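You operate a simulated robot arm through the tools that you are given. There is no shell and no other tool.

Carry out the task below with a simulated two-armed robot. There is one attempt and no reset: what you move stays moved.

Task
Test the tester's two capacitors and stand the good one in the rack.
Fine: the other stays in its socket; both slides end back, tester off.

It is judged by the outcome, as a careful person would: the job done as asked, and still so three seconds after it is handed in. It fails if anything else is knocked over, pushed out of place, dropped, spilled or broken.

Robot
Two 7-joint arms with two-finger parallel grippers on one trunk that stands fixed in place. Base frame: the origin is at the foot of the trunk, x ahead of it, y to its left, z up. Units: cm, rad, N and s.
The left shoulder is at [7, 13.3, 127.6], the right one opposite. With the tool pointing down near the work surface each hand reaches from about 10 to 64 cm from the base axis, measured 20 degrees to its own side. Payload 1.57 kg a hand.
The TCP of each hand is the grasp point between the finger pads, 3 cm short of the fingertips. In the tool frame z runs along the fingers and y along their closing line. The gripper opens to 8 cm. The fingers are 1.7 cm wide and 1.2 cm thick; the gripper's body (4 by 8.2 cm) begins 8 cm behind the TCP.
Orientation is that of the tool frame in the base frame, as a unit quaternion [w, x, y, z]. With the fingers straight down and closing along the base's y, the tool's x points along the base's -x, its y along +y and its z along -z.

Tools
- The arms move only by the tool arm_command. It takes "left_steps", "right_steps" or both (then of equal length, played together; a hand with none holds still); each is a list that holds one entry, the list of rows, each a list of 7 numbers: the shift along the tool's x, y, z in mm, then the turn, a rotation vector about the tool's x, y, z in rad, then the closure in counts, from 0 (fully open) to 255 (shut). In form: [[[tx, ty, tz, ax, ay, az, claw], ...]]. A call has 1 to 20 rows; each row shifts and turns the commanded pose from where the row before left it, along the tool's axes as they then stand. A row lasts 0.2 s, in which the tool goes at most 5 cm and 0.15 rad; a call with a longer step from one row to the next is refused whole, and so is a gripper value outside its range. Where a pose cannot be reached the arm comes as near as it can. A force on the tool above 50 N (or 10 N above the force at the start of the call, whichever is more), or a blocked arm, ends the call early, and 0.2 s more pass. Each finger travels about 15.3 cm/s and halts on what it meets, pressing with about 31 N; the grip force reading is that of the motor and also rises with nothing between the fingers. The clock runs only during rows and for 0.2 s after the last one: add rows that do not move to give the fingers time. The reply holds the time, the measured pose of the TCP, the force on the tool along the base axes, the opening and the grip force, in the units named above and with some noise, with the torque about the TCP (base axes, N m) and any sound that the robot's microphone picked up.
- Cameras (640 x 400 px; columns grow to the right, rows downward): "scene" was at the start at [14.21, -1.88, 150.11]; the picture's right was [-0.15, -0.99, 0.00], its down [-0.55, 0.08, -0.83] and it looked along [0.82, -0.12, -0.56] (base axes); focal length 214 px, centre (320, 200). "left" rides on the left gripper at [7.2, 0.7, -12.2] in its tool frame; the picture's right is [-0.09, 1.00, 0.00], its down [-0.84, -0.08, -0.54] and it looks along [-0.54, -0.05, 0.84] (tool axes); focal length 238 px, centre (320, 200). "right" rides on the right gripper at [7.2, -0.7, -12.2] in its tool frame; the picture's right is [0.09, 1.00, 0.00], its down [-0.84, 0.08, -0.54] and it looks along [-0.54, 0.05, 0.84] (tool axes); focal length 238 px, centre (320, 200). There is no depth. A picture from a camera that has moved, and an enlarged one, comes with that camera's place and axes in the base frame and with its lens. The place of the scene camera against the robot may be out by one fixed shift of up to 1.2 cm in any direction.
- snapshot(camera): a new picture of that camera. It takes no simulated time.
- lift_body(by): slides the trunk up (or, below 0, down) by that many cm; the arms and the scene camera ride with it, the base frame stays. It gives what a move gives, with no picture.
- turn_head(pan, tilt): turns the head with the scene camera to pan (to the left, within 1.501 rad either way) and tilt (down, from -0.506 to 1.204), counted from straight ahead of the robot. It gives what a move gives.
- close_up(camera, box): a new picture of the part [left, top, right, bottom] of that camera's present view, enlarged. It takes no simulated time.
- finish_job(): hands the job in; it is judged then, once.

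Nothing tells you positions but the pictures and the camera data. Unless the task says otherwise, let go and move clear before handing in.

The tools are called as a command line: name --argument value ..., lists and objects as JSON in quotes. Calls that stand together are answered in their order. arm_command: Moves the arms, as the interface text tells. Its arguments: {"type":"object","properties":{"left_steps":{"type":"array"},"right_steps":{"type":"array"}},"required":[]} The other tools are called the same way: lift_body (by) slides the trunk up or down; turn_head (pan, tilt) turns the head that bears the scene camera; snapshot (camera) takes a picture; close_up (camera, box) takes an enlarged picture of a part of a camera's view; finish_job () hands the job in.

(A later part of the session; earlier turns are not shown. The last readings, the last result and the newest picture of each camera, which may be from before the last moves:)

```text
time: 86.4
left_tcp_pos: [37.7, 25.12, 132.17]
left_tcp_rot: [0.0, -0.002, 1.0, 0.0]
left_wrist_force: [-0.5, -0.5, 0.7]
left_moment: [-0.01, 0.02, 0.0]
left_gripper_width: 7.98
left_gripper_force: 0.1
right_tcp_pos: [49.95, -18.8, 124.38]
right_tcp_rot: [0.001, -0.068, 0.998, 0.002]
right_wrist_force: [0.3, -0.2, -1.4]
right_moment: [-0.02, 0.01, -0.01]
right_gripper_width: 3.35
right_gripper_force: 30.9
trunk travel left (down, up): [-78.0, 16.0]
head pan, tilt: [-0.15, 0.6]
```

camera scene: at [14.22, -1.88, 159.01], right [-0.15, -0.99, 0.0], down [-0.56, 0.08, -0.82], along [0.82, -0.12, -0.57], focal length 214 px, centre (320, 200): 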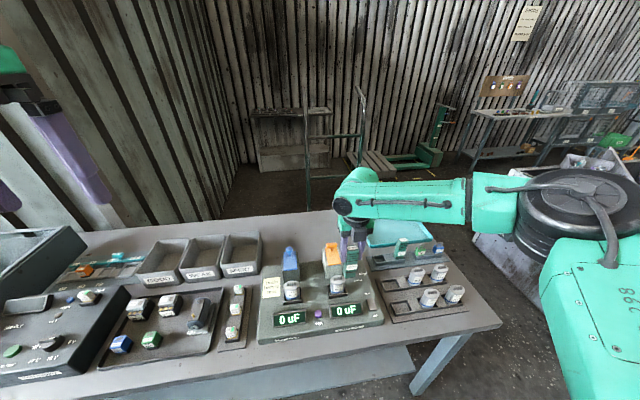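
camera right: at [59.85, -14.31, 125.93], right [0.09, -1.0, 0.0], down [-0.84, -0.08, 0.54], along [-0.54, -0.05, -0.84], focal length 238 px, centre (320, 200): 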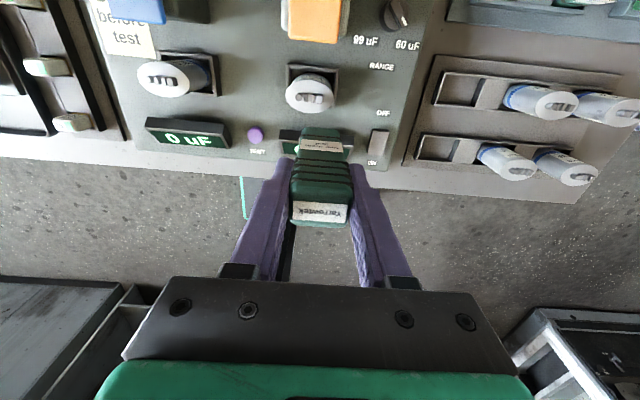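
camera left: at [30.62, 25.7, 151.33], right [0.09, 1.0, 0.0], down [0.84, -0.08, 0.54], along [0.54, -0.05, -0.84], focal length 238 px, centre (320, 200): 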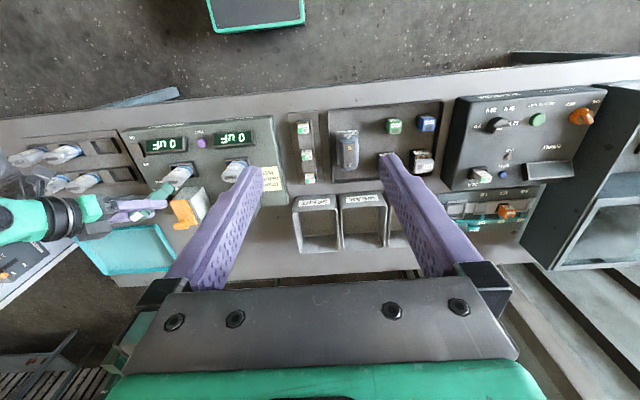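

arm_command --right_steps '[[[0, 0, 0, 0, 0, 0.136, 255], [4.4, -30.3, 0, 0, 0, 0, 255], [4.4, -30.3, 0, 0, 0, 0, 255], [4.4, -30.3, 0, 0, 0, 0, 255], [4.4, -30.3, 25, 0, 0, 0, 255], [4.4, -30.3, 25, 0, 0, 0, 255], [0, 0, 40, 0, 0, 0, 255], [0, 0, 40, 0, 0, 0, 255], [0, 0, 40, 0, 0, 0, 255], [0, 0, 20, 0, 0, 0, 255], [0, 0, 0, 0, 0, 0, 255]]]'

turn_head --pan -0.6 --tilt 0.7

close_up --camera "scene" --box '[310, 180, 380, 240]'

close_up --camera "right" --box '[240, 80, 400, 230]'

```text
time: 88.8
left_tcp_pos: [37.64, 25.07, 132.19]
left_tcp_rot: [0.001, -0.001, 1.0, 0.0]
left_wrist_force: [-0.3, -0.1, -0.3]
left_moment: [0.02, 0.02, 0.03]
left_gripper_width: 7.99
left_gripper_force: 0.1
right_tcp_pos: [47.82, -33.88, 105.37]
right_tcp_rot: [0.002, -0.002, 1.0, 0.003]
right_wrist_force: [-0.1, 0.6, -0.8]
right_moment: [-0.02, -0.01, 0.03]
right_gripper_width: 3.37
right_gripper_force: 30.8
trunk travel left (down, up): [-78.0, 16.0]
head pan, tilt: [-0.15, 0.6]
```

```text
time: 89.7
left_tcp_pos: [37.8, 24.93, 132.17]
left_tcp_rot: [0.0, -0.001, 1.0, 0.0]
left_wrist_force: [0.1, 0.3, -1.2]
left_moment: [0.05, 0.03, 0.01]
left_gripper_width: 8.02
left_gripper_force: 0.1
right_tcp_pos: [47.84, -33.85, 105.35]
right_tcp_rot: [0.001, -0.003, 1.0, 0.003]
right_wrist_force: [0.7, -0.6, -1.4]
right_moment: [-0.01, -0.02, 0.01]
right_gripper_width: 3.34
right_gripper_force: 31.6
trunk travel left (down, up): [-78.0, 16.0]
head pan, tilt: [-0.6, 0.7]
```

```text
6.67 times, centred on (345, 210) of scene
camera zoom: at [12.48, -5.35, 142.15], right [-0.56, -0.83, 0.0], down [-0.53, 0.36, -0.76], along [0.63, -0.43, -0.64], focal length 1430 px, centre (153, 133)
```

zoom: 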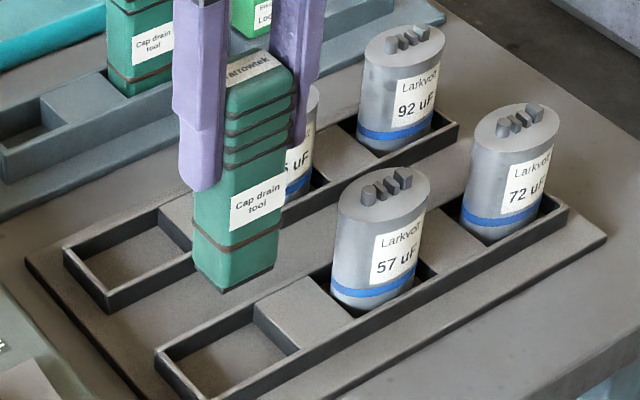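

```text
2.67 times, centred on (320, 155) of right
camera zoom: at [40.66, -34.72, 117.41], right [-0.1, 1.0, 0.01], down [0.83, 0.08, 0.54], along [0.54, 0.06, -0.84], focal length 636 px, centre (320, 320)
```

zoom: 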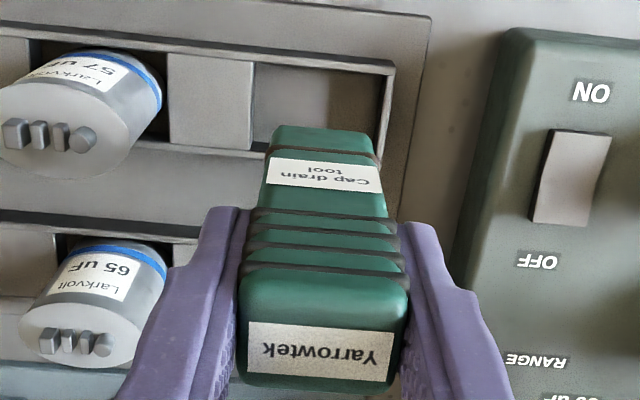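

Position matches the spot I lifted from. Lowering back into the pocket.

arm_command --right_steps '[[[1, 0, 20, 0, 0, 0, 255], [0, 0, 20, 0, 0, 0, 255], [0, 0, 12, 0, 0, 0, 255], [0, 0, 6, 0, 0, 0, 255], [0, 0, 0, 0, 0, 0, 255]]]'

close_up --camera "scene" --box '[310, 180, 380, 240]'

```text
time: 90.9
left_tcp_pos: [37.81, 25.13, 132.07]
left_tcp_rot: [0.0, -0.001, 1.0, 0.0]
left_wrist_force: [0.6, -0.4, -0.1]
left_moment: [-0.05, 0.0, -0.01]
left_gripper_width: 8.01
left_gripper_force: 0.1
right_tcp_pos: [47.74, -33.96, 99.52]
right_tcp_rot: [0.001, -0.002, 1.0, 0.002]
right_wrist_force: [-0.6, 0.3, -1.2]
right_moment: [-0.01, 0.01, 0.0]
right_gripper_width: 3.35
right_gripper_force: 30.9
trunk travel left (down, up): [-78.0, 16.0]
head pan, tilt: [-0.6, 0.7]
```

```text
6.67 times, centred on (345, 210) of scene
camera zoom: at [12.47, -5.36, 142.14], right [-0.56, -0.83, 0.0], down [-0.53, 0.36, -0.76], along [0.63, -0.43, -0.64], focal length 1430 px, centre (153, 133)
```

zoom: 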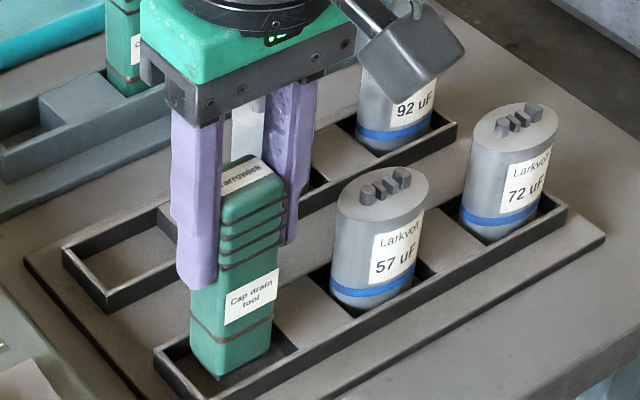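

arm_command --right_steps '[[[0, 0, 4, 0, 0, 0, 255], [0, 0, 3, 0, 0, 0, 255], [0, 0, 2, 0, 0, 0, 255], [0, 0, 1, 0, 0, 0, 255], [0, 0, 0, 0, 0, 0, 255]]]'

```text
time: 92.1
left_tcp_pos: [37.77, 25.06, 132.27]
left_tcp_rot: [0.0, -0.001, 1.0, 0.0]
left_wrist_force: [0.1, 1.1, 0.1]
left_moment: [0.01, 0.02, 0.01]
left_gripper_width: 7.97
left_gripper_force: 0.0
right_tcp_pos: [47.7, -33.85, 98.42]
right_tcp_rot: [0.002, -0.003, 1.0, 0.003]
right_wrist_force: [0.5, -0.1, -1.6]
right_moment: [-0.02, -0.02, 0.0]
right_gripper_width: 3.36
right_gripper_force: 30.9
trunk travel left (down, up): [-78.0, 16.0]
head pan, tilt: [-0.6, 0.7]
```

arm_command --right_steps '[[[0, 0, 1, 0, 0, 0, 255], [0, 0, 1, 0, 0, 0, 255], [0, 0, 0, 0, 0, 0, 255]]]'

```text
time: 92.9
left_tcp_pos: [37.77, 25.07, 132.19]
left_tcp_rot: [0.0, -0.001, 1.0, -0.001]
left_wrist_force: [0.5, -0.3, 0.8]
left_moment: [-0.03, -0.03, 0.02]
left_gripper_width: 8.0
left_gripper_force: 0.1
right_tcp_pos: [47.79, -33.87, 98.26]
right_tcp_rot: [0.001, -0.002, 1.0, 0.003]
right_wrist_force: [0.4, -0.1, -0.5]
right_moment: [0.0, -0.01, 0.0]
right_gripper_width: 3.36
right_gripper_force: 31.0
trunk travel left (down, up): [-78.0, 16.0]
head pan, tilt: [-0.6, 0.7]
```

It's within about a millimetre of the floor. I'll set it down, release, and rise clear.

arm_command --right_steps '[[[0, 0, 1, 0, 0, 0, 255], [0, 0, 0, 0, 0, 0, 255], [0, 0, 0, 0, 0, 0, 130], [0, 0, 0, 0, 0, 0, 90], [0, 0, 0, 0, 0, 0, 60], [0, 0, 0, 0, 0, 0, 60], [0, 0, -40, 0, 0, 0, 60], [0, 0, -40, 0, 0, 0, 60], [0, 0, -30, 0, 0, 0, 60], [0, 0, 0, 0, 0, 0, 60]]]'

close_up --camera "scene" --box '[310, 180, 380, 240]'

close_up --camera "right" --box '[240, 60, 400, 210]'

```text
time: 95.1
left_tcp_pos: [37.81, 25.03, 132.22]
left_tcp_rot: [0.0, 0.0, 1.0, 0.0]
left_wrist_force: [1.3, 0.8, 0.4]
left_moment: [0.01, 0.02, -0.01]
left_gripper_width: 7.99
left_gripper_force: 0.1
right_tcp_pos: [47.77, -33.87, 109.19]
right_tcp_rot: [0.002, -0.004, 1.0, 0.004]
right_wrist_force: [-0.1, 0.2, -0.2]
right_moment: [0.01, -0.01, -0.03]
right_gripper_width: 6.13
right_gripper_force: 0.1
trunk travel left (down, up): [-78.0, 16.0]
head pan, tilt: [-0.6, 0.7]
```

```text
6.67 times, centred on (345, 210) of scene
camera zoom: at [12.46, -5.36, 142.15], right [-0.56, -0.83, 0.0], down [-0.53, 0.36, -0.76], along [0.63, -0.43, -0.64], focal length 1430 px, centre (153, 133)
```

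zoom: 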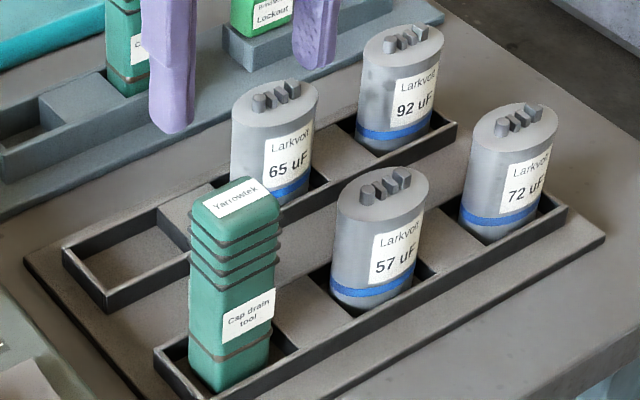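

```text
2.67 times, centred on (320, 135) of right
camera zoom: at [40.61, -34.65, 121.25], right [-0.1, 1.0, 0.01], down [0.83, 0.08, 0.54], along [0.54, 0.06, -0.84], focal length 636 px, centre (320, 373)
```

zoom: 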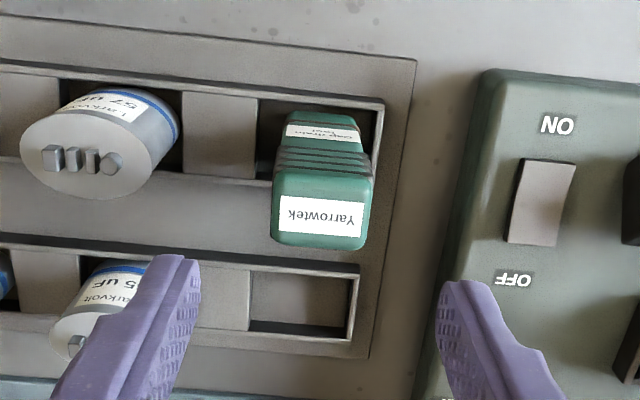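

The tool stands cleanly. Now I'll tilt the hand to about 0.75 rad and re-grip it from behind.

arm_command --right_steps '[[[0, 0, 0, 0, -0.15, 0, 60], [0, 0, 0, 0, -0.15, 0, 60], [0, 0, 0, 0, -0.15, 0, 60], [0, 0, 0, 0, -0.15, 0, 60], [0, 0, 0, 0, -0.15, 0, 60], [26, 0, -5, 0, 0, 0, 60], [26, 0, -5, 0, 0, 0, 60], [26, 0, -5, 0, 0, 0, 60], [0, 0, 30, 0, 0, 0, 60], [0, 0, 30, 0, 0, 0, 60], [0, 0, 20, 0, 0, 0, 60], [0, 0, 0, 0, 0, 0, 60]]]'

snapshot --camera "right"

close_up --camera "scene" --box '[310, 180, 380, 240]'

```text
time: 97.7
left_tcp_pos: [37.83, 25.14, 132.14]
left_tcp_rot: [0.001, -0.002, 1.0, -0.001]
left_wrist_force: [-1.6, 0.0, 1.1]
left_moment: [-0.02, -0.02, 0.0]
left_gripper_width: 8.02
left_gripper_force: 0.0
right_tcp_pos: [46.31, -33.62, 99.2]
right_tcp_rot: [0.368, -0.002, 0.93, 0.004]
right_wrist_force: [0.2, 1.2, -0.2]
right_moment: [0.01, 0.0, 0.0]
right_gripper_width: 6.13
right_gripper_force: 0.1
trunk travel left (down, up): [-78.0, 16.0]
head pan, tilt: [-0.6, 0.7]
```

```text
taken
camera right: at [32.78, -34.45, 103.06], right [-0.07, 1.0, -0.06], down [0.24, 0.07, 0.97], along [0.97, 0.06, -0.24], focal length 238 px, centre (320, 200)
```

right: 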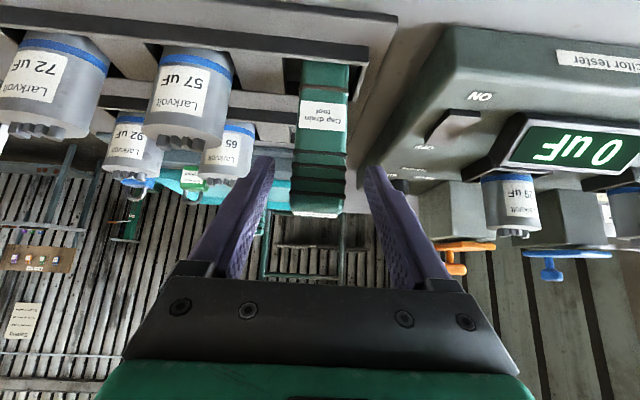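

```text
6.67 times, centred on (345, 210) of scene
camera zoom: at [12.41, -5.3, 142.15], right [-0.56, -0.83, 0.0], down [-0.53, 0.36, -0.77], along [0.63, -0.43, -0.64], focal length 1430 px, centre (153, 133)
```

zoom: 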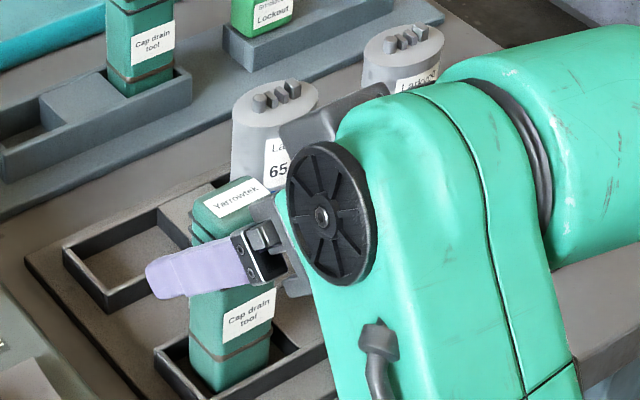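

Aligned again with nothing touched. Advancing 2 cm and gripping.

arm_command --right_steps '[[[0, -1, 11, 0, 0, 0, 60], [0, -1, 10, 0, 0, 0, 60], [0, 0, 0, 0, 0, 0, 60], [0, 0, 0, 0, 0, 0, 255], [0, 0, 0, 0, 0, 0, 255], [0, 0, 0, 0, 0, 0, 255]]]'

snapshot --camera "right"

```text
time: 99.1
left_tcp_pos: [37.84, 24.99, 132.06]
left_tcp_rot: [0.0, -0.001, 1.0, 0.0]
left_wrist_force: [0.0, -0.7, 0.7]
left_moment: [0.0, 0.0, 0.01]
left_gripper_width: 8.01
left_gripper_force: 0.0
right_tcp_pos: [47.74, -33.91, 97.65]
right_tcp_rot: [0.368, 0.0, 0.93, 0.003]
right_wrist_force: [0.0, 0.4, 0.0]
right_moment: [0.01, 0.01, -0.02]
right_gripper_width: 3.35
right_gripper_force: 31.7
trunk travel left (down, up): [-78.0, 16.0]
head pan, tilt: [-0.6, 0.7]
```

```text
taken
camera right: at [34.24, -34.77, 101.54], right [-0.07, 1.0, -0.06], down [0.24, 0.07, 0.97], along [0.97, 0.06, -0.24], focal length 238 px, centre (320, 200)
```

right: 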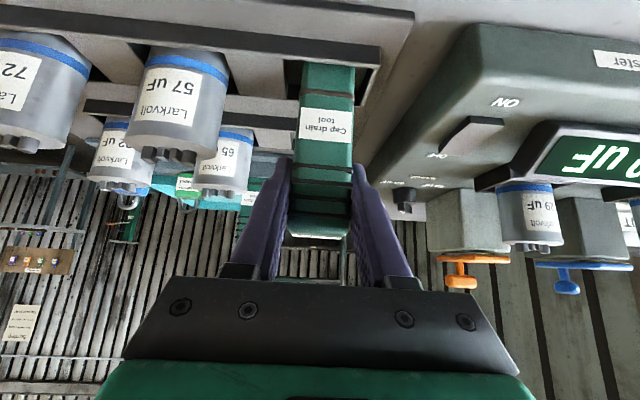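

Gripped with the tool upright. I'll lift it and swing toward the tester, turning the hand leftward as it goes.

arm_command --right_steps '[[[-10.3, 0, -11, 0, 0, 0, 255], [-20.5, 0, -21.9, 0, 0, 0, 255], [-20.5, 0, -21.9, 0, 0, 0, 255], [-20.5, 0, -21.9, 0, 0, 0, 255], [-27, 0, -28.8, 0, 0, 0, 255], [0, 0, 0, -0.1026, 0, -0.1095, 255], [0, 0, 0, -0.1026, 0, -0.1095, 255], [-12.4, 20.9, 11.6, 0, 0, 0, 255], [-12.4, 20.9, 11.6, 0, 0, 0, 255], [-12.4, 20.9, 11.6, 0, 0, 0, 255], [-12.4, 20.9, 11.6, 0, 0, 0, 255], [0, 0, 0, -0.1026, 0, -0.1095, 255], [0, 0, 0, -0.1026, 0, -0.1095, 255], [-15.8, 18.5, 14.9, 0, 0, 0, 255], [-15.8, 18.5, 14.9, 0, 0, 0, 255], [0, 0, 0, 0, 0, 0, 255]]]'

turn_head --pan -0.15 --tilt 0.6

snapshot --camera "scene"

```text
time: 102.5
left_tcp_pos: [37.71, 24.88, 132.21]
left_tcp_rot: [-0.001, 0.0, 1.0, 0.0]
left_wrist_force: [0.1, 0.0, 0.1]
left_moment: [0.06, 0.01, -0.01]
left_gripper_width: 8.01
left_gripper_force: 0.1
right_tcp_pos: [53.36, -18.55, 112.29]
right_tcp_rot: [0.351, -0.276, 0.888, 0.112]
right_wrist_force: [0.8, -0.3, -1.4]
right_moment: [0.03, 0.0, 0.01]
right_gripper_width: 3.35
right_gripper_force: 31.5
trunk travel left (down, up): [-78.0, 16.0]
head pan, tilt: [-0.6, 0.7]
```

```text
time: 103.4
left_tcp_pos: [37.74, 25.1, 132.2]
left_tcp_rot: [0.0, 0.0, 1.0, 0.0]
left_wrist_force: [0.0, -0.3, 0.5]
left_moment: [0.01, -0.01, 0.0]
left_gripper_width: 7.99
left_gripper_force: 0.0
right_tcp_pos: [53.34, -18.46, 112.29]
right_tcp_rot: [0.352, -0.275, 0.888, 0.112]
right_wrist_force: [0.0, -1.1, -1.3]
right_moment: [0.01, 0.0, 0.0]
right_gripper_width: 3.35
right_gripper_force: 31.2
trunk travel left (down, up): [-78.0, 16.0]
head pan, tilt: [-0.15, 0.6]
```

```text
taken
camera scene: at [14.2, -1.86, 143.01], right [-0.15, -0.99, 0.0], down [-0.56, 0.08, -0.82], along [0.82, -0.12, -0.57], focal length 214 px, centre (320, 200)
```

scene: 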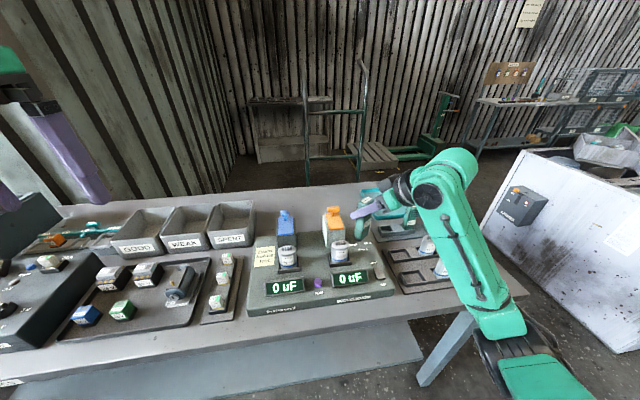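

The arm has now adopted a different, lower-elbow posture at this tilt, which may reach further in. Continuing toward the left cap.

arm_command --right_steps '[[[-14.2, 23.1, 13.3, 0, 0, 0, 255], [-14.2, 23.1, 13.3, 0, 0, 0, 255], [-14.2, 23.1, 13.3, 0, 0, 0, 255], [-14.2, 23.1, 13.3, 0, 0, 0, 255], [-14.2, 23.1, 13.3, 0, 0, 0, 255], [0, 0, 0, 0, 0, 0, 255]]]'

snapshot --camera "scene"

```text
time: 104.8
left_tcp_pos: [37.83, 24.88, 132.11]
left_tcp_rot: [0.0, -0.002, 1.0, 0.0]
left_wrist_force: [0.4, 0.0, -0.1]
left_moment: [-0.02, -0.01, -0.03]
left_gripper_width: 7.99
left_gripper_force: 0.1
right_tcp_pos: [54.8, -3.53, 112.22]
right_tcp_rot: [0.351, -0.277, 0.887, 0.112]
right_wrist_force: [0.5, 0.7, -1.2]
right_moment: [-0.03, 0.01, 0.02]
right_gripper_width: 3.36
right_gripper_force: 31.4
trunk travel left (down, up): [-78.0, 16.0]
head pan, tilt: [-0.15, 0.6]
```

```text
taken
camera scene: at [14.18, -1.94, 143.01], right [-0.15, -0.99, 0.0], down [-0.56, 0.09, -0.82], along [0.82, -0.12, -0.57], focal length 214 px, centre (320, 200)
```

scene: 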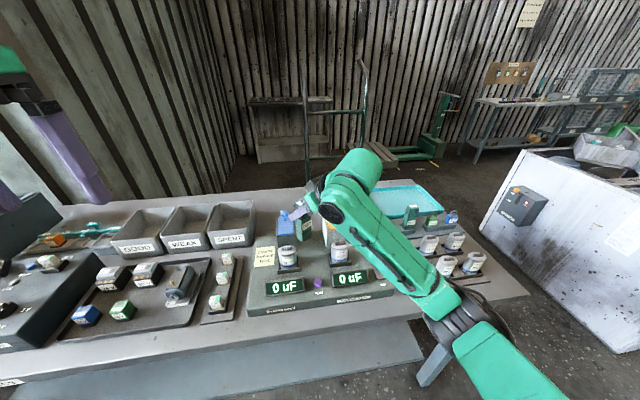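

This posture reaches well. Finishing the move over the left cap, then I'll try squaring the tool up to the cap.

arm_command --right_steps '[[[-11.6, 19.2, 10.8, 0, 0, 0, 255], [-11.6, 19.2, 10.8, 0, 0, 0, 255], [0, 0, 0, 0.1026, 0, 0.1095, 255], [0, 0, 0, 0.1026, 0, 0.1095, 255], [0, 0, 0, 0.1026, 0, 0.1095, 255], [0, 0, 0, 0.1026, 0, 0.1095, 255], [0, 0, 0, 0, 0, 0, 255]]]'

snapshot --camera "scene"

close_up --camera "scene" --box '[260, 195, 320, 275]'

close_up --camera "left" --box '[190, 120, 290, 220]'

```text
time: 106.4
left_tcp_pos: [37.71, 25.04, 132.22]
left_tcp_rot: [0.0, 0.0, 1.0, 0.0]
left_wrist_force: [-0.9, -0.1, -0.6]
left_moment: [0.03, 0.01, -0.02]
left_gripper_width: 8.0
left_gripper_force: 0.1
right_tcp_pos: [55.28, 1.4, 112.21]
right_tcp_rot: [0.367, 0.0, 0.93, 0.003]
right_wrist_force: [-0.2, 0.2, -0.5]
right_moment: [0.0, 0.0, 0.05]
right_gripper_width: 3.36
right_gripper_force: 30.9
trunk travel left (down, up): [-78.0, 16.0]
head pan, tilt: [-0.15, 0.6]
```

```text
taken
camera scene: at [14.2, -1.89, 143.01], right [-0.15, -0.99, 0.0], down [-0.56, 0.08, -0.82], along [0.82, -0.12, -0.57], focal length 214 px, centre (320, 200)
```

scene: 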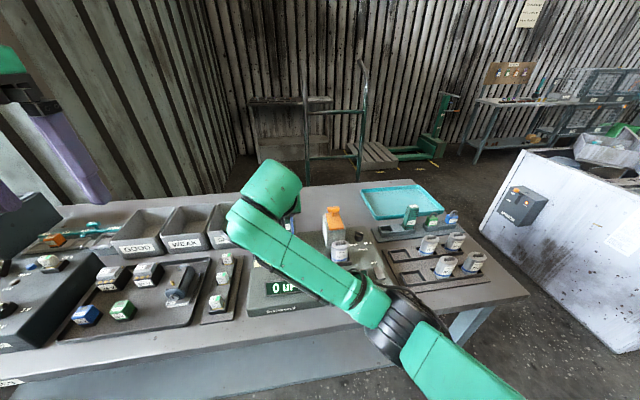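

```text
5.00 times, centred on (290, 235) of scene
camera zoom: at [14.2, -1.89, 143.01], right [-0.15, -0.99, 0.0], down [-0.56, 0.08, -0.82], along [0.82, -0.12, -0.57], focal length 1072 px, centre (470, 25)
```

zoom: 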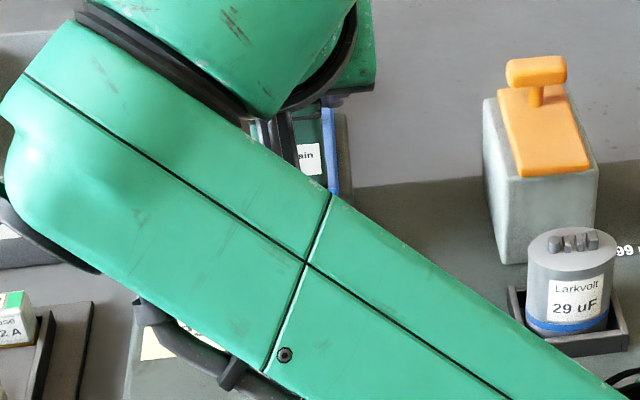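

```text
4.00 times, centred on (240, 170) of left
camera zoom: at [30.62, 25.67, 144.33], right [0.09, 1.0, 0.0], down [0.84, -0.08, 0.54], along [0.54, -0.05, -0.84], focal length 953 px, centre (640, 320)
```

zoom: 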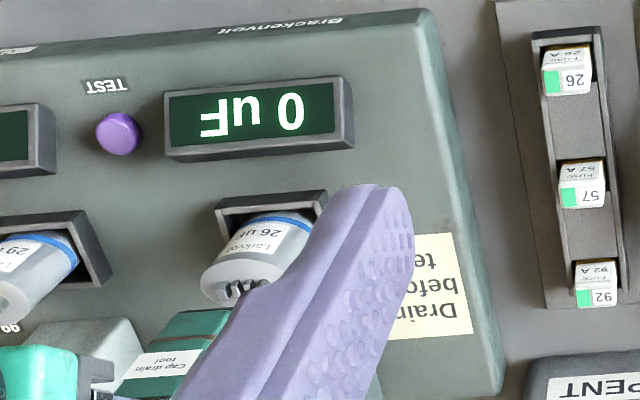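

The hand reaches over the left cap squarely. The forearm now crosses the table, so I need to check its clearance before lowering.

snapshot --camera "left"

snapshot --camera "right"

turn_head --pan -0.3 --tilt 1.0

snapshot --camera "scene"

```text
taken
camera left: at [30.62, 25.67, 144.33], right [0.09, 1.0, 0.0], down [0.84, -0.08, 0.54], along [0.54, -0.05, -0.84], focal length 238 px, centre (320, 200)
```

left: 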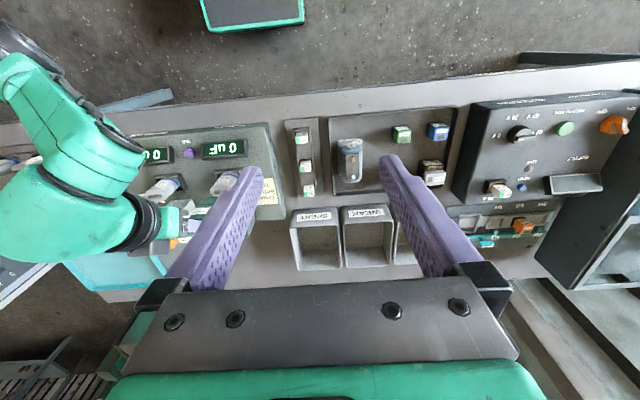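

```text
taken
camera right: at [41.64, 0.68, 116.09], right [-0.07, 1.0, -0.06], down [0.24, 0.07, 0.97], along [0.97, 0.05, -0.24], focal length 238 px, centre (320, 200)
```

right: 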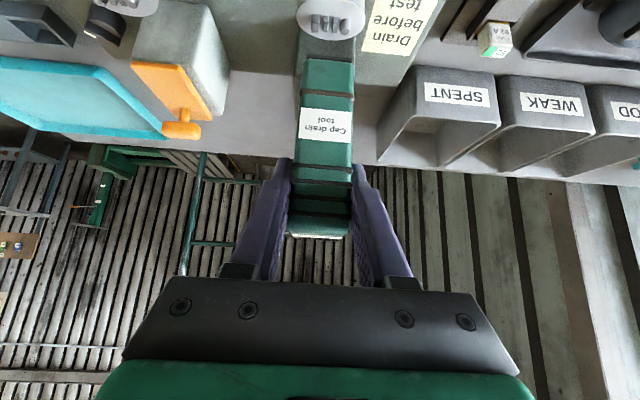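

```text
time: 107.2
left_tcp_pos: [37.71, 25.12, 132.1]
left_tcp_rot: [0.0, -0.001, 1.0, 0.0]
left_wrist_force: [-0.3, -0.1, 0.2]
left_moment: [-0.01, -0.02, -0.03]
left_gripper_width: 8.0
left_gripper_force: 0.0
right_tcp_pos: [55.17, 1.52, 112.1]
right_tcp_rot: [0.367, -0.001, 0.93, 0.003]
right_wrist_force: [0.1, -0.5, -0.7]
right_moment: [-0.01, 0.02, 0.02]
right_gripper_width: 3.34
right_gripper_force: 31.2
trunk travel left (down, up): [-78.0, 16.0]
head pan, tilt: [-0.3, 1.0]
```

```text
taken
camera scene: at [12.12, -2.58, 139.81], right [-0.3, -0.96, 0.0], down [-0.8, 0.25, -0.54], along [0.52, -0.16, -0.84], focal length 214 px, centre (320, 200)
```

scene: 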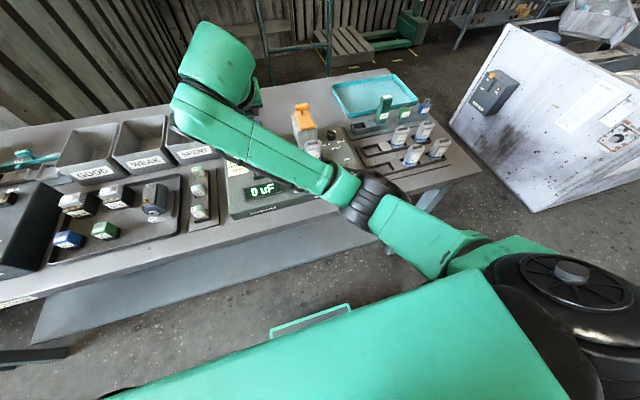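

The forearm is high (about z 115–125), well clear of the table. I'll zoom on the tool foot and cap from the wrist camera to check alignment.

close_up --camera "right" --box '[260, 0, 400, 100]'

close_up --camera "left" --box '[180, 150, 260, 230]'

```text
4.00 times, centred on (330, 50) of right
camera zoom: at [41.64, 0.69, 116.09], right [-0.07, 1.0, -0.06], down [0.24, 0.07, 0.97], along [0.97, 0.06, -0.24], focal length 953 px, centre (280, 800)
```

zoom: 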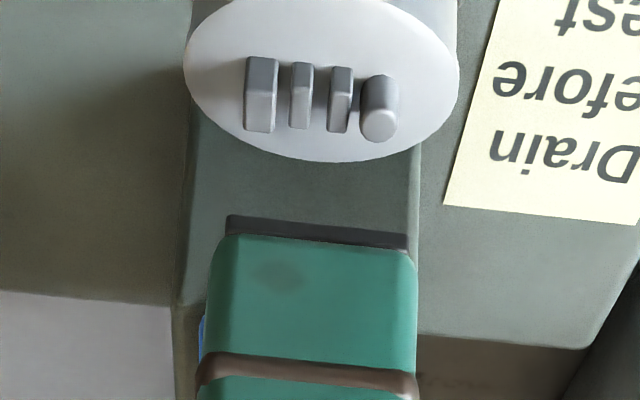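

```text
5.00 times, centred on (220, 190) of left
camera zoom: at [30.62, 25.72, 144.32], right [0.09, 1.0, 0.0], down [0.84, -0.08, 0.54], along [0.54, -0.05, -0.84], focal length 1192 px, centre (820, 250)
```

zoom: 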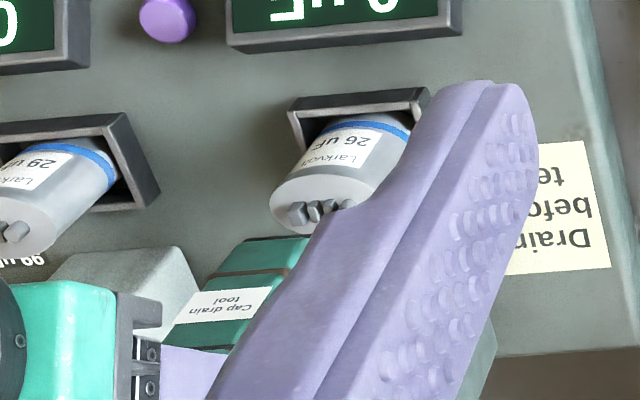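

The tool is centred over the left cap in both directions. Lowering onto the terminals and dwelling.

arm_command --right_steps '[[[6.8, 0, 7.3, 0, 0, 0, 255], [6.8, 0, 7.3, 0, 0, 0, 255], [5.5, 0, 5.8, 0, 0, 0, 255], [0.68, 0, 0.73, 0, 0, 0, 255], [0.68, 0, 0.73, 0, 0, 0, 255], [0.68, 0, 0.73, 0, 0, 0, 255], [0, 0, 0, 0, 0, 0, 255]]]'

close_up --camera "right" --box '[260, 0, 400, 100]'

```text
time: 108.8
left_tcp_pos: [37.74, 25.1, 132.14]
left_tcp_rot: [0.0, -0.001, 1.0, 0.0]
left_wrist_force: [-0.5, -0.9, -0.9]
left_moment: [0.02, 0.0, 0.0]
left_gripper_width: 8.0
left_gripper_force: 0.0
right_tcp_pos: [55.32, 1.6, 109.14]
right_tcp_rot: [0.367, -0.001, 0.93, 0.003]
right_wrist_force: [-1.2, 0.3, -1.1]
right_moment: [0.0, 0.01, 0.0]
right_gripper_width: 3.36
right_gripper_force: 31.1
trunk travel left (down, up): [-78.0, 16.0]
head pan, tilt: [-0.3, 1.0]
```

```text
4.00 times, centred on (330, 50) of right
camera zoom: at [41.63, 0.75, 113.02], right [-0.07, 1.0, -0.06], down [0.24, 0.07, 0.97], along [0.97, 0.06, -0.24], focal length 953 px, centre (280, 800)
```

zoom: 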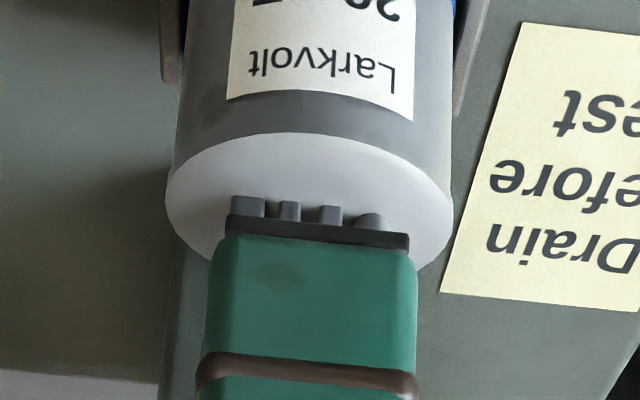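

The foot is right over all four lugs. Lowering the last few millimetres.

arm_command --right_steps '[[[1.4, 0, 1.5, 0, 0, 0, 255], [1.4, 0, 1.5, 0, 0, 0, 255], [0.68, 0, 0.73, 0, 0, 0, 255], [0.68, 0, 0.73, 0, 0, 0, 255], [0, 0, 0, 0, 0, 0, 255], [0, 0, 0, 0, 0, 0, 255], [0, 0, 0, 0, 0, 0, 255], [0, 0, 0, 0, 0, 0, 255]]]'

close_up --camera "right" --box '[260, 0, 400, 100]'

```text
time: 110.7
left_tcp_pos: [37.71, 25.09, 132.15]
left_tcp_rot: [0.001, -0.001, 1.0, 0.0]
left_wrist_force: [-0.5, 0.9, 0.2]
left_moment: [-0.01, -0.01, 0.01]
left_gripper_width: 8.01
left_gripper_force: 0.0
right_tcp_pos: [55.03, 1.48, 108.58]
right_tcp_rot: [0.368, -0.002, 0.93, 0.004]
right_wrist_force: [1.3, -0.2, 6.1]
right_moment: [-0.06, -0.21, 0.02]
right_gripper_width: 3.37
right_gripper_force: 30.9
trunk travel left (down, up): [-78.0, 16.0]
head pan, tilt: [-0.3, 1.0]
```

```text
4.00 times, centred on (330, 50) of right
camera zoom: at [41.5, 0.74, 112.52], right [-0.07, 1.0, -0.06], down [0.24, 0.07, 0.97], along [0.97, 0.06, -0.24], focal length 953 px, centre (280, 800)
```

zoom: 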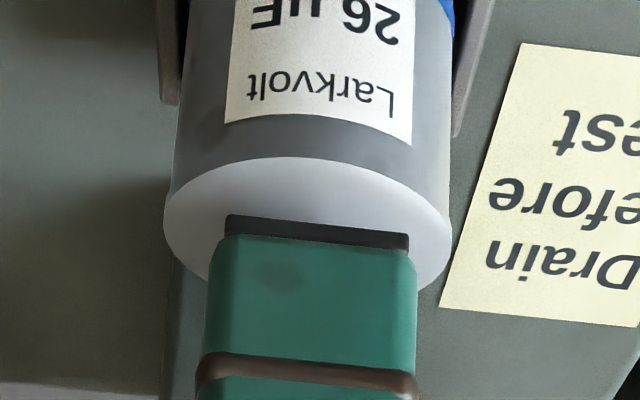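

Contact made with all lugs covered. I'll press slightly and dwell several seconds.

arm_command --right_steps '[[[0.68, 0, 0.73, 0, 0, 0, 255], [0, 0, 0, 0, 0, 0, 255], [0, 0, 0, 0, 0, 0, 255], [0, 0, 0, 0, 0, 0, 255], [0, 0, 0, 0, 0, 0, 255], [0, 0, 0, 0, 0, 0, 255], [0, 0, 0, 0, 0, 0, 255], [0, 0, 0, 0, 0, 0, 255], [0, 0, 0, 0, 0, 0, 255], [0, 0, 0, 0, 0, 0, 255], [0, 0, 0, 0, 0, 0, 255], [0, 0, 0, 0, 0, 0, 255], [0, 0, 0, 0, 0, 0, 255], [0, 0, 0, 0, 0, 0, 255], [0, 0, 0, 0, 0, 0, 255], [0, 0, 0, 0, 0, 0, 255], [0, 0, 0, 0, 0, 0, 255], [0, 0, 0, 0, 0, 0, 255]]]'

snapshot --camera "right"

```text
time: 114.5
left_tcp_pos: [37.55, 25.05, 132.14]
left_tcp_rot: [0.002, 0.0, 1.0, -0.001]
left_wrist_force: [0.6, 0.3, 0.4]
left_moment: [0.03, 0.0, 0.02]
left_gripper_width: 7.98
left_gripper_force: 0.0
right_tcp_pos: [54.94, 1.61, 108.45]
right_tcp_rot: [0.369, -0.001, 0.929, 0.003]
right_wrist_force: [2.8, 1.2, 17.5]
right_moment: [-0.01, -0.39, 0.02]
right_gripper_width: 3.37
right_gripper_force: 31.0
trunk travel left (down, up): [-78.0, 16.0]
head pan, tilt: [-0.3, 1.0]
```

```text
taken
camera right: at [41.35, 0.73, 112.49], right [-0.07, 1.0, -0.06], down [0.24, 0.07, 0.97], along [0.97, 0.06, -0.24], focal length 238 px, centre (320, 200)
```

right: 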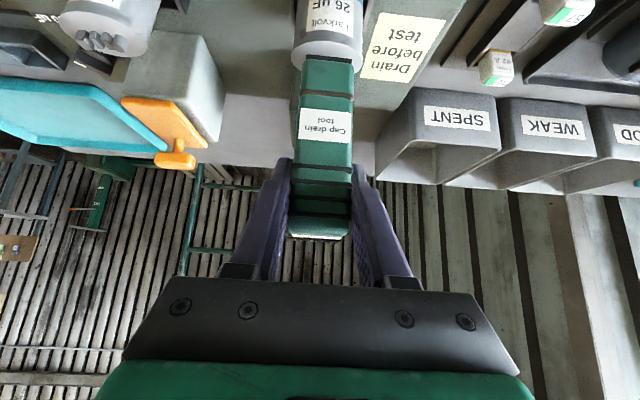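

Left cap held for over 4 s. Now I'll lift and redo the right cap the same way, square and centred, since the earlier contact there was skewed.

arm_command --right_steps '[[[-6.8, 0, -7.3, 0, 0, 0, 255], [-10.3, 0, -11, 0, 0, 0, 255], [-10.3, 0, -11, 0, 0, 0, 255], [0, -30, 0, 0, 0, 0, 255], [0, -30, 0, 0, 0, 0, 255], [0, -30, 0, 0, 0, 0, 255], [0, -30, 0, 0, 0, 0, 255], [0, -28, 0, 0, 0, 0, 255], [0, 0, 0, 0, 0, 0, 255]]]'

close_up --camera "right" --box '[260, 0, 400, 100]'

snapshot --camera "scene"

```text
time: 116.5
left_tcp_pos: [37.77, 25.22, 131.96]
left_tcp_rot: [0.001, 0.0, 1.0, -0.001]
left_wrist_force: [0.1, -0.3, 0.6]
left_moment: [-0.02, 0.02, -0.01]
left_gripper_width: 7.99
left_gripper_force: 0.1
right_tcp_pos: [55.24, -13.54, 112.27]
right_tcp_rot: [0.367, -0.002, 0.93, 0.003]
right_wrist_force: [-0.2, 0.2, -1.2]
right_moment: [-0.03, 0.01, 0.01]
right_gripper_width: 3.37
right_gripper_force: 30.8
trunk travel left (down, up): [-78.0, 16.0]
head pan, tilt: [-0.3, 1.0]
```

```text
4.00 times, centred on (330, 50) of right
camera zoom: at [41.6, -14.26, 116.22], right [-0.07, 1.0, -0.06], down [0.24, 0.07, 0.97], along [0.97, 0.06, -0.24], focal length 953 px, centre (280, 800)
```

zoom: 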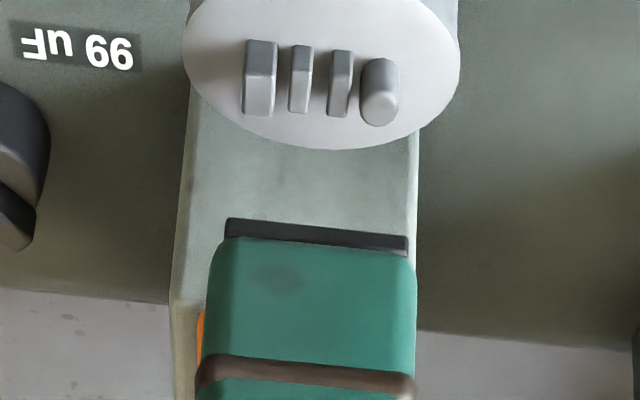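

```text
taken
camera scene: at [12.11, -2.52, 139.81], right [-0.3, -0.96, 0.0], down [-0.8, 0.25, -0.54], along [0.52, -0.16, -0.84], focal length 214 px, centre (320, 200)
```

scene: 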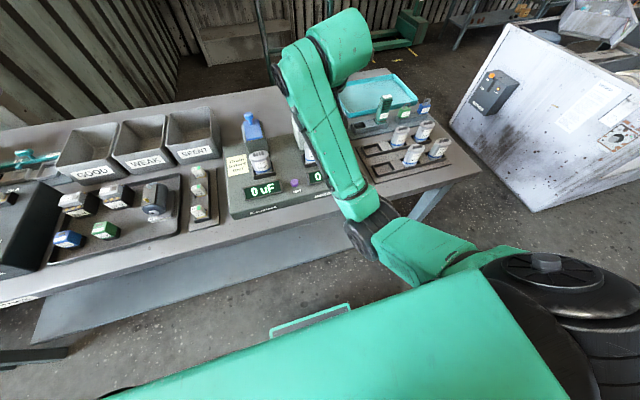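

The view matches the left-cap alignment exactly. Lowering onto the right cap's lugs.

arm_command --right_steps '[[[6.8, 0, 7.3, 0, 0, 0, 255], [6.8, 0, 7.3, 0, 0, 0, 255], [6.8, 0, 7.3, 0, 0, 0, 255], [1.4, 0, 1.5, 0, 0, 0, 255], [1.4, 0, 1.5, 0, 0, 0, 255], [0.68, 0, 0.73, 0, 0, 0, 255], [0.68, 0, 0.73, 0, 0, 0, 255], [0.68, 0, 0.73, 0, 0, 0, 255], [0, 0, 0, 0, 0, 0, 255]]]'

close_up --camera "right" --box '[260, 0, 400, 100]'

```text
time: 118.5
left_tcp_pos: [37.81, 25.09, 132.13]
left_tcp_rot: [-0.001, -0.001, 1.0, 0.0]
left_wrist_force: [-0.7, 0.4, 0.3]
left_moment: [-0.05, 0.03, -0.03]
left_gripper_width: 7.98
left_gripper_force: 0.0
right_tcp_pos: [55.23, -13.38, 108.66]
right_tcp_rot: [0.369, -0.001, 0.93, 0.003]
right_wrist_force: [0.4, -0.2, 2.7]
right_moment: [-0.06, -0.12, 0.01]
right_gripper_width: 3.35
right_gripper_force: 30.6
trunk travel left (down, up): [-78.0, 16.0]
head pan, tilt: [-0.3, 1.0]
```

```text
4.00 times, centred on (330, 50) of right
camera zoom: at [41.6, -14.15, 112.54], right [-0.07, 1.0, -0.06], down [0.24, 0.07, 0.97], along [0.97, 0.06, -0.24], focal length 953 px, centre (280, 800)
```

zoom: 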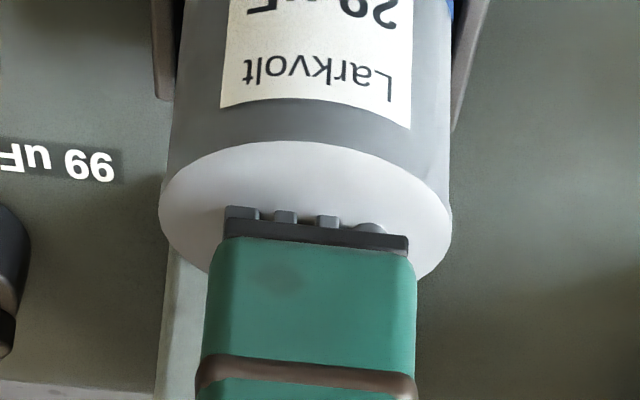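

arm_command --right_steps '[[[0.68, 0, 0.73, 0, 0, 0, 255], [0.68, 0, 0.73, 0, 0, 0, 255], [0, 0, 0, 0, 0, 0, 255], [0, 0, 0, 0, 0, 0, 255], [0, 0, 0, 0, 0, 0, 255], [0, 0, 0, 0, 0, 0, 255], [0, 0, 0, 0, 0, 0, 255], [0, 0, 0, 0, 0, 0, 255], [0, 0, 0, 0, 0, 0, 255], [0, 0, 0, 0, 0, 0, 255], [0, 0, 0, 0, 0, 0, 255], [0, 0, 0, 0, 0, 0, 255], [0, 0, 0, 0, 0, 0, 255], [0, 0, 0, 0, 0, 0, 255], [0, 0, 0, 0, 0, 0, 255], [0, 0, 0, 0, 0, 0, 255], [0, 0, 0, 0, 0, 0, 255], [0, 0, 0, 0, 0, 0, 255]]]'

close_up --camera "right" --box '[260, 0, 400, 100]'

```text
time: 122.2
left_tcp_pos: [37.56, 25.24, 132.19]
left_tcp_rot: [0.001, -0.001, 1.0, -0.001]
left_wrist_force: [0.4, -0.5, -0.2]
left_moment: [0.0, 0.02, 0.05]
left_gripper_width: 8.0
left_gripper_force: 0.0
right_tcp_pos: [54.97, -13.23, 108.68]
right_tcp_rot: [0.368, -0.002, 0.93, 0.004]
right_wrist_force: [3.5, -1.6, 15.6]
right_moment: [-0.09, -0.4, 0.03]
right_gripper_width: 3.36
right_gripper_force: 30.6
trunk travel left (down, up): [-78.0, 16.0]
head pan, tilt: [-0.3, 1.0]
```

```text
4.00 times, centred on (330, 50) of right
camera zoom: at [41.41, -14.08, 112.5], right [-0.07, 1.0, -0.06], down [0.24, 0.07, 0.97], along [0.97, 0.06, -0.24], focal length 953 px, centre (280, 800)
```

zoom: 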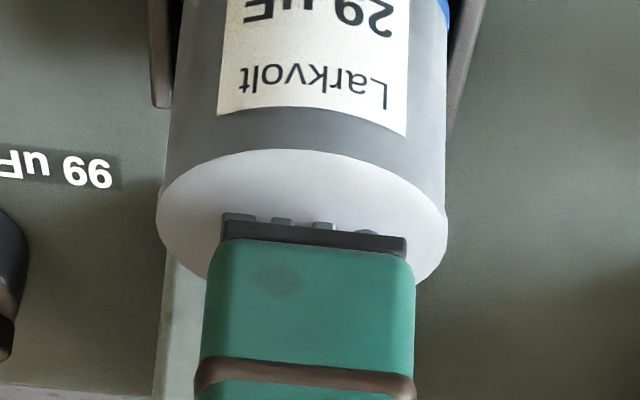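

Both caps have had a long, square drain contact. Now I'll return the tool to its holder: lift, move right, then forward.

arm_command --right_steps '[[[-6.8, 0, -7.3, 0, 0, 0, 255], [-13.7, 0, -14.6, 0, 0, 0, 255], [-13.7, 0, -14.6, 0, 0, 0, 255], [0, -35, 0, 0, 0, 0, 255], [0, -35, 0, 0, 0, 0, 255], [0, -35, 0, 0, 0, 0, 255], [0, -35, 0, 0, 0, 0, 255], [0, -35, 0, 0, 0, 0, 255], [0, -34, 0, 0, 0, 0, 255], [-22, 0, 20.5, 0, 0, 0, 255], [-22, 0, 20.5, 0, 0, 0, 255], [0, 0, 0, 0, 0, 0, 255]]]'

snapshot --camera "right"

snapshot --camera "scene"

```text
time: 124.8
left_tcp_pos: [37.71, 24.99, 132.19]
left_tcp_rot: [0.001, 0.0, 1.0, 0.0]
left_wrist_force: [-0.2, 0.2, -0.4]
left_moment: [-0.01, -0.01, 0.0]
left_gripper_width: 7.99
left_gripper_force: 0.2
right_tcp_pos: [61.26, -34.32, 113.4]
right_tcp_rot: [0.368, -0.002, 0.93, 0.003]
right_wrist_force: [-0.3, -0.7, -0.4]
right_moment: [0.0, -0.04, 0.01]
right_gripper_width: 3.35
right_gripper_force: 31.4
trunk travel left (down, up): [-78.0, 16.0]
head pan, tilt: [-0.3, 1.0]
```

```text
taken
camera right: at [47.6, -35.11, 117.17], right [-0.07, 1.0, -0.06], down [0.24, 0.07, 0.97], along [0.97, 0.06, -0.24], focal length 238 px, centre (320, 200)
```

right: 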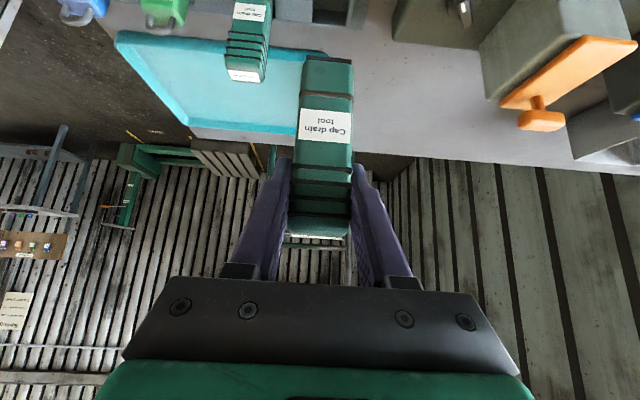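

```text
taken
camera scene: at [12.04, -2.66, 139.81], right [-0.3, -0.96, 0.0], down [-0.8, 0.25, -0.54], along [0.52, -0.16, -0.84], focal length 214 px, centre (320, 200)
```

scene: 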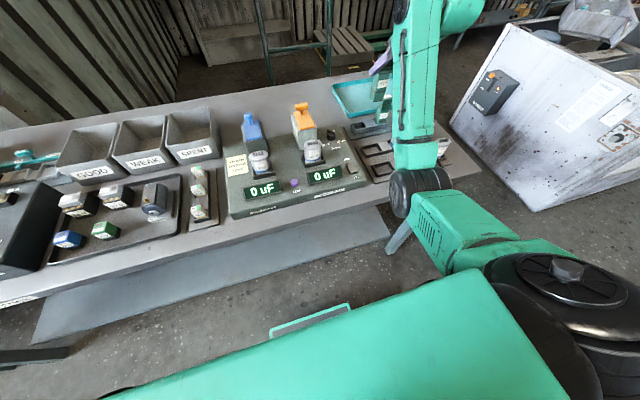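

Clear path. I'll move over the empty holder slot and lower partway for a check.

arm_command --right_steps '[[[-20.7, 0.4, 26.2, 0, 0, 0, 255], [-20.7, 0.4, 26.2, 0, 0, 0, 255], [13.7, 0, 14.6, 0, 0, 0, 255], [13.7, 0, 14.6, 0, 0, 0, 255], [13.7, 0, 14.6, 0, 0, 0, 255], [0, 0, 0, 0, 0, 0, 255]]]'

close_up --camera "right" --box '[220, 0, 420, 130]'

turn_head --pan -0.5 --tilt 0.6

snapshot --camera "scene"

```text
time: 126.2
left_tcp_pos: [37.76, 25.07, 132.04]
left_tcp_rot: [0.0, -0.001, 1.0, 0.0]
left_wrist_force: [0.2, -0.1, 0.2]
left_moment: [-0.01, 0.02, 0.01]
left_gripper_width: 8.0
left_gripper_force: 0.0
right_tcp_pos: [67.77, -33.99, 106.33]
right_tcp_rot: [0.368, -0.001, 0.93, 0.004]
right_wrist_force: [-0.6, 0.2, -0.8]
right_moment: [-0.04, 0.0, -0.01]
right_gripper_width: 3.37
right_gripper_force: 30.7
trunk travel left (down, up): [-78.0, 16.0]
head pan, tilt: [-0.3, 1.0]
```

```text
3.08 times, centred on (320, 65) of right
camera zoom: at [54.24, -34.89, 110.19], right [-0.07, 1.0, -0.06], down [0.24, 0.07, 0.97], along [0.97, 0.06, -0.24], focal length 733 px, centre (320, 615)
```

zoom: 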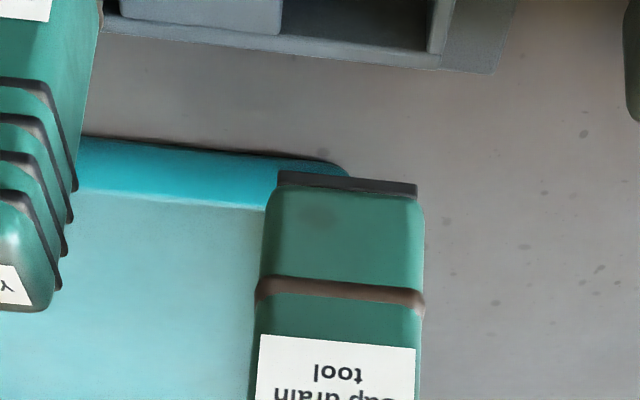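

```text
time: 127.1
left_tcp_pos: [37.72, 25.07, 132.09]
left_tcp_rot: [0.0, -0.001, 1.0, -0.001]
left_wrist_force: [-0.5, 0.5, 0.1]
left_moment: [-0.02, 0.0, 0.02]
left_gripper_width: 7.99
left_gripper_force: 0.1
right_tcp_pos: [67.91, -34.05, 106.28]
right_tcp_rot: [0.367, -0.001, 0.93, 0.003]
right_wrist_force: [-1.3, -0.5, -1.5]
right_moment: [-0.02, 0.02, 0.0]
right_gripper_width: 3.33
right_gripper_force: 31.1
trunk travel left (down, up): [-78.0, 16.0]
head pan, tilt: [-0.499, 0.6]
```

```text
taken
camera scene: at [13.23, -4.77, 143.0], right [-0.48, -0.88, 0.0], down [-0.5, 0.27, -0.82], along [0.72, -0.39, -0.57], focal length 214 px, centre (320, 200)
```

scene: 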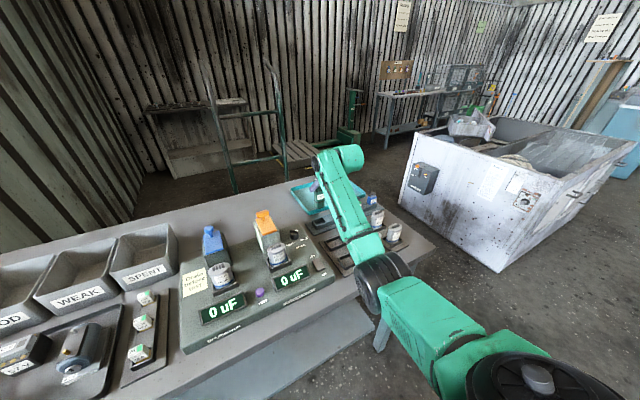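

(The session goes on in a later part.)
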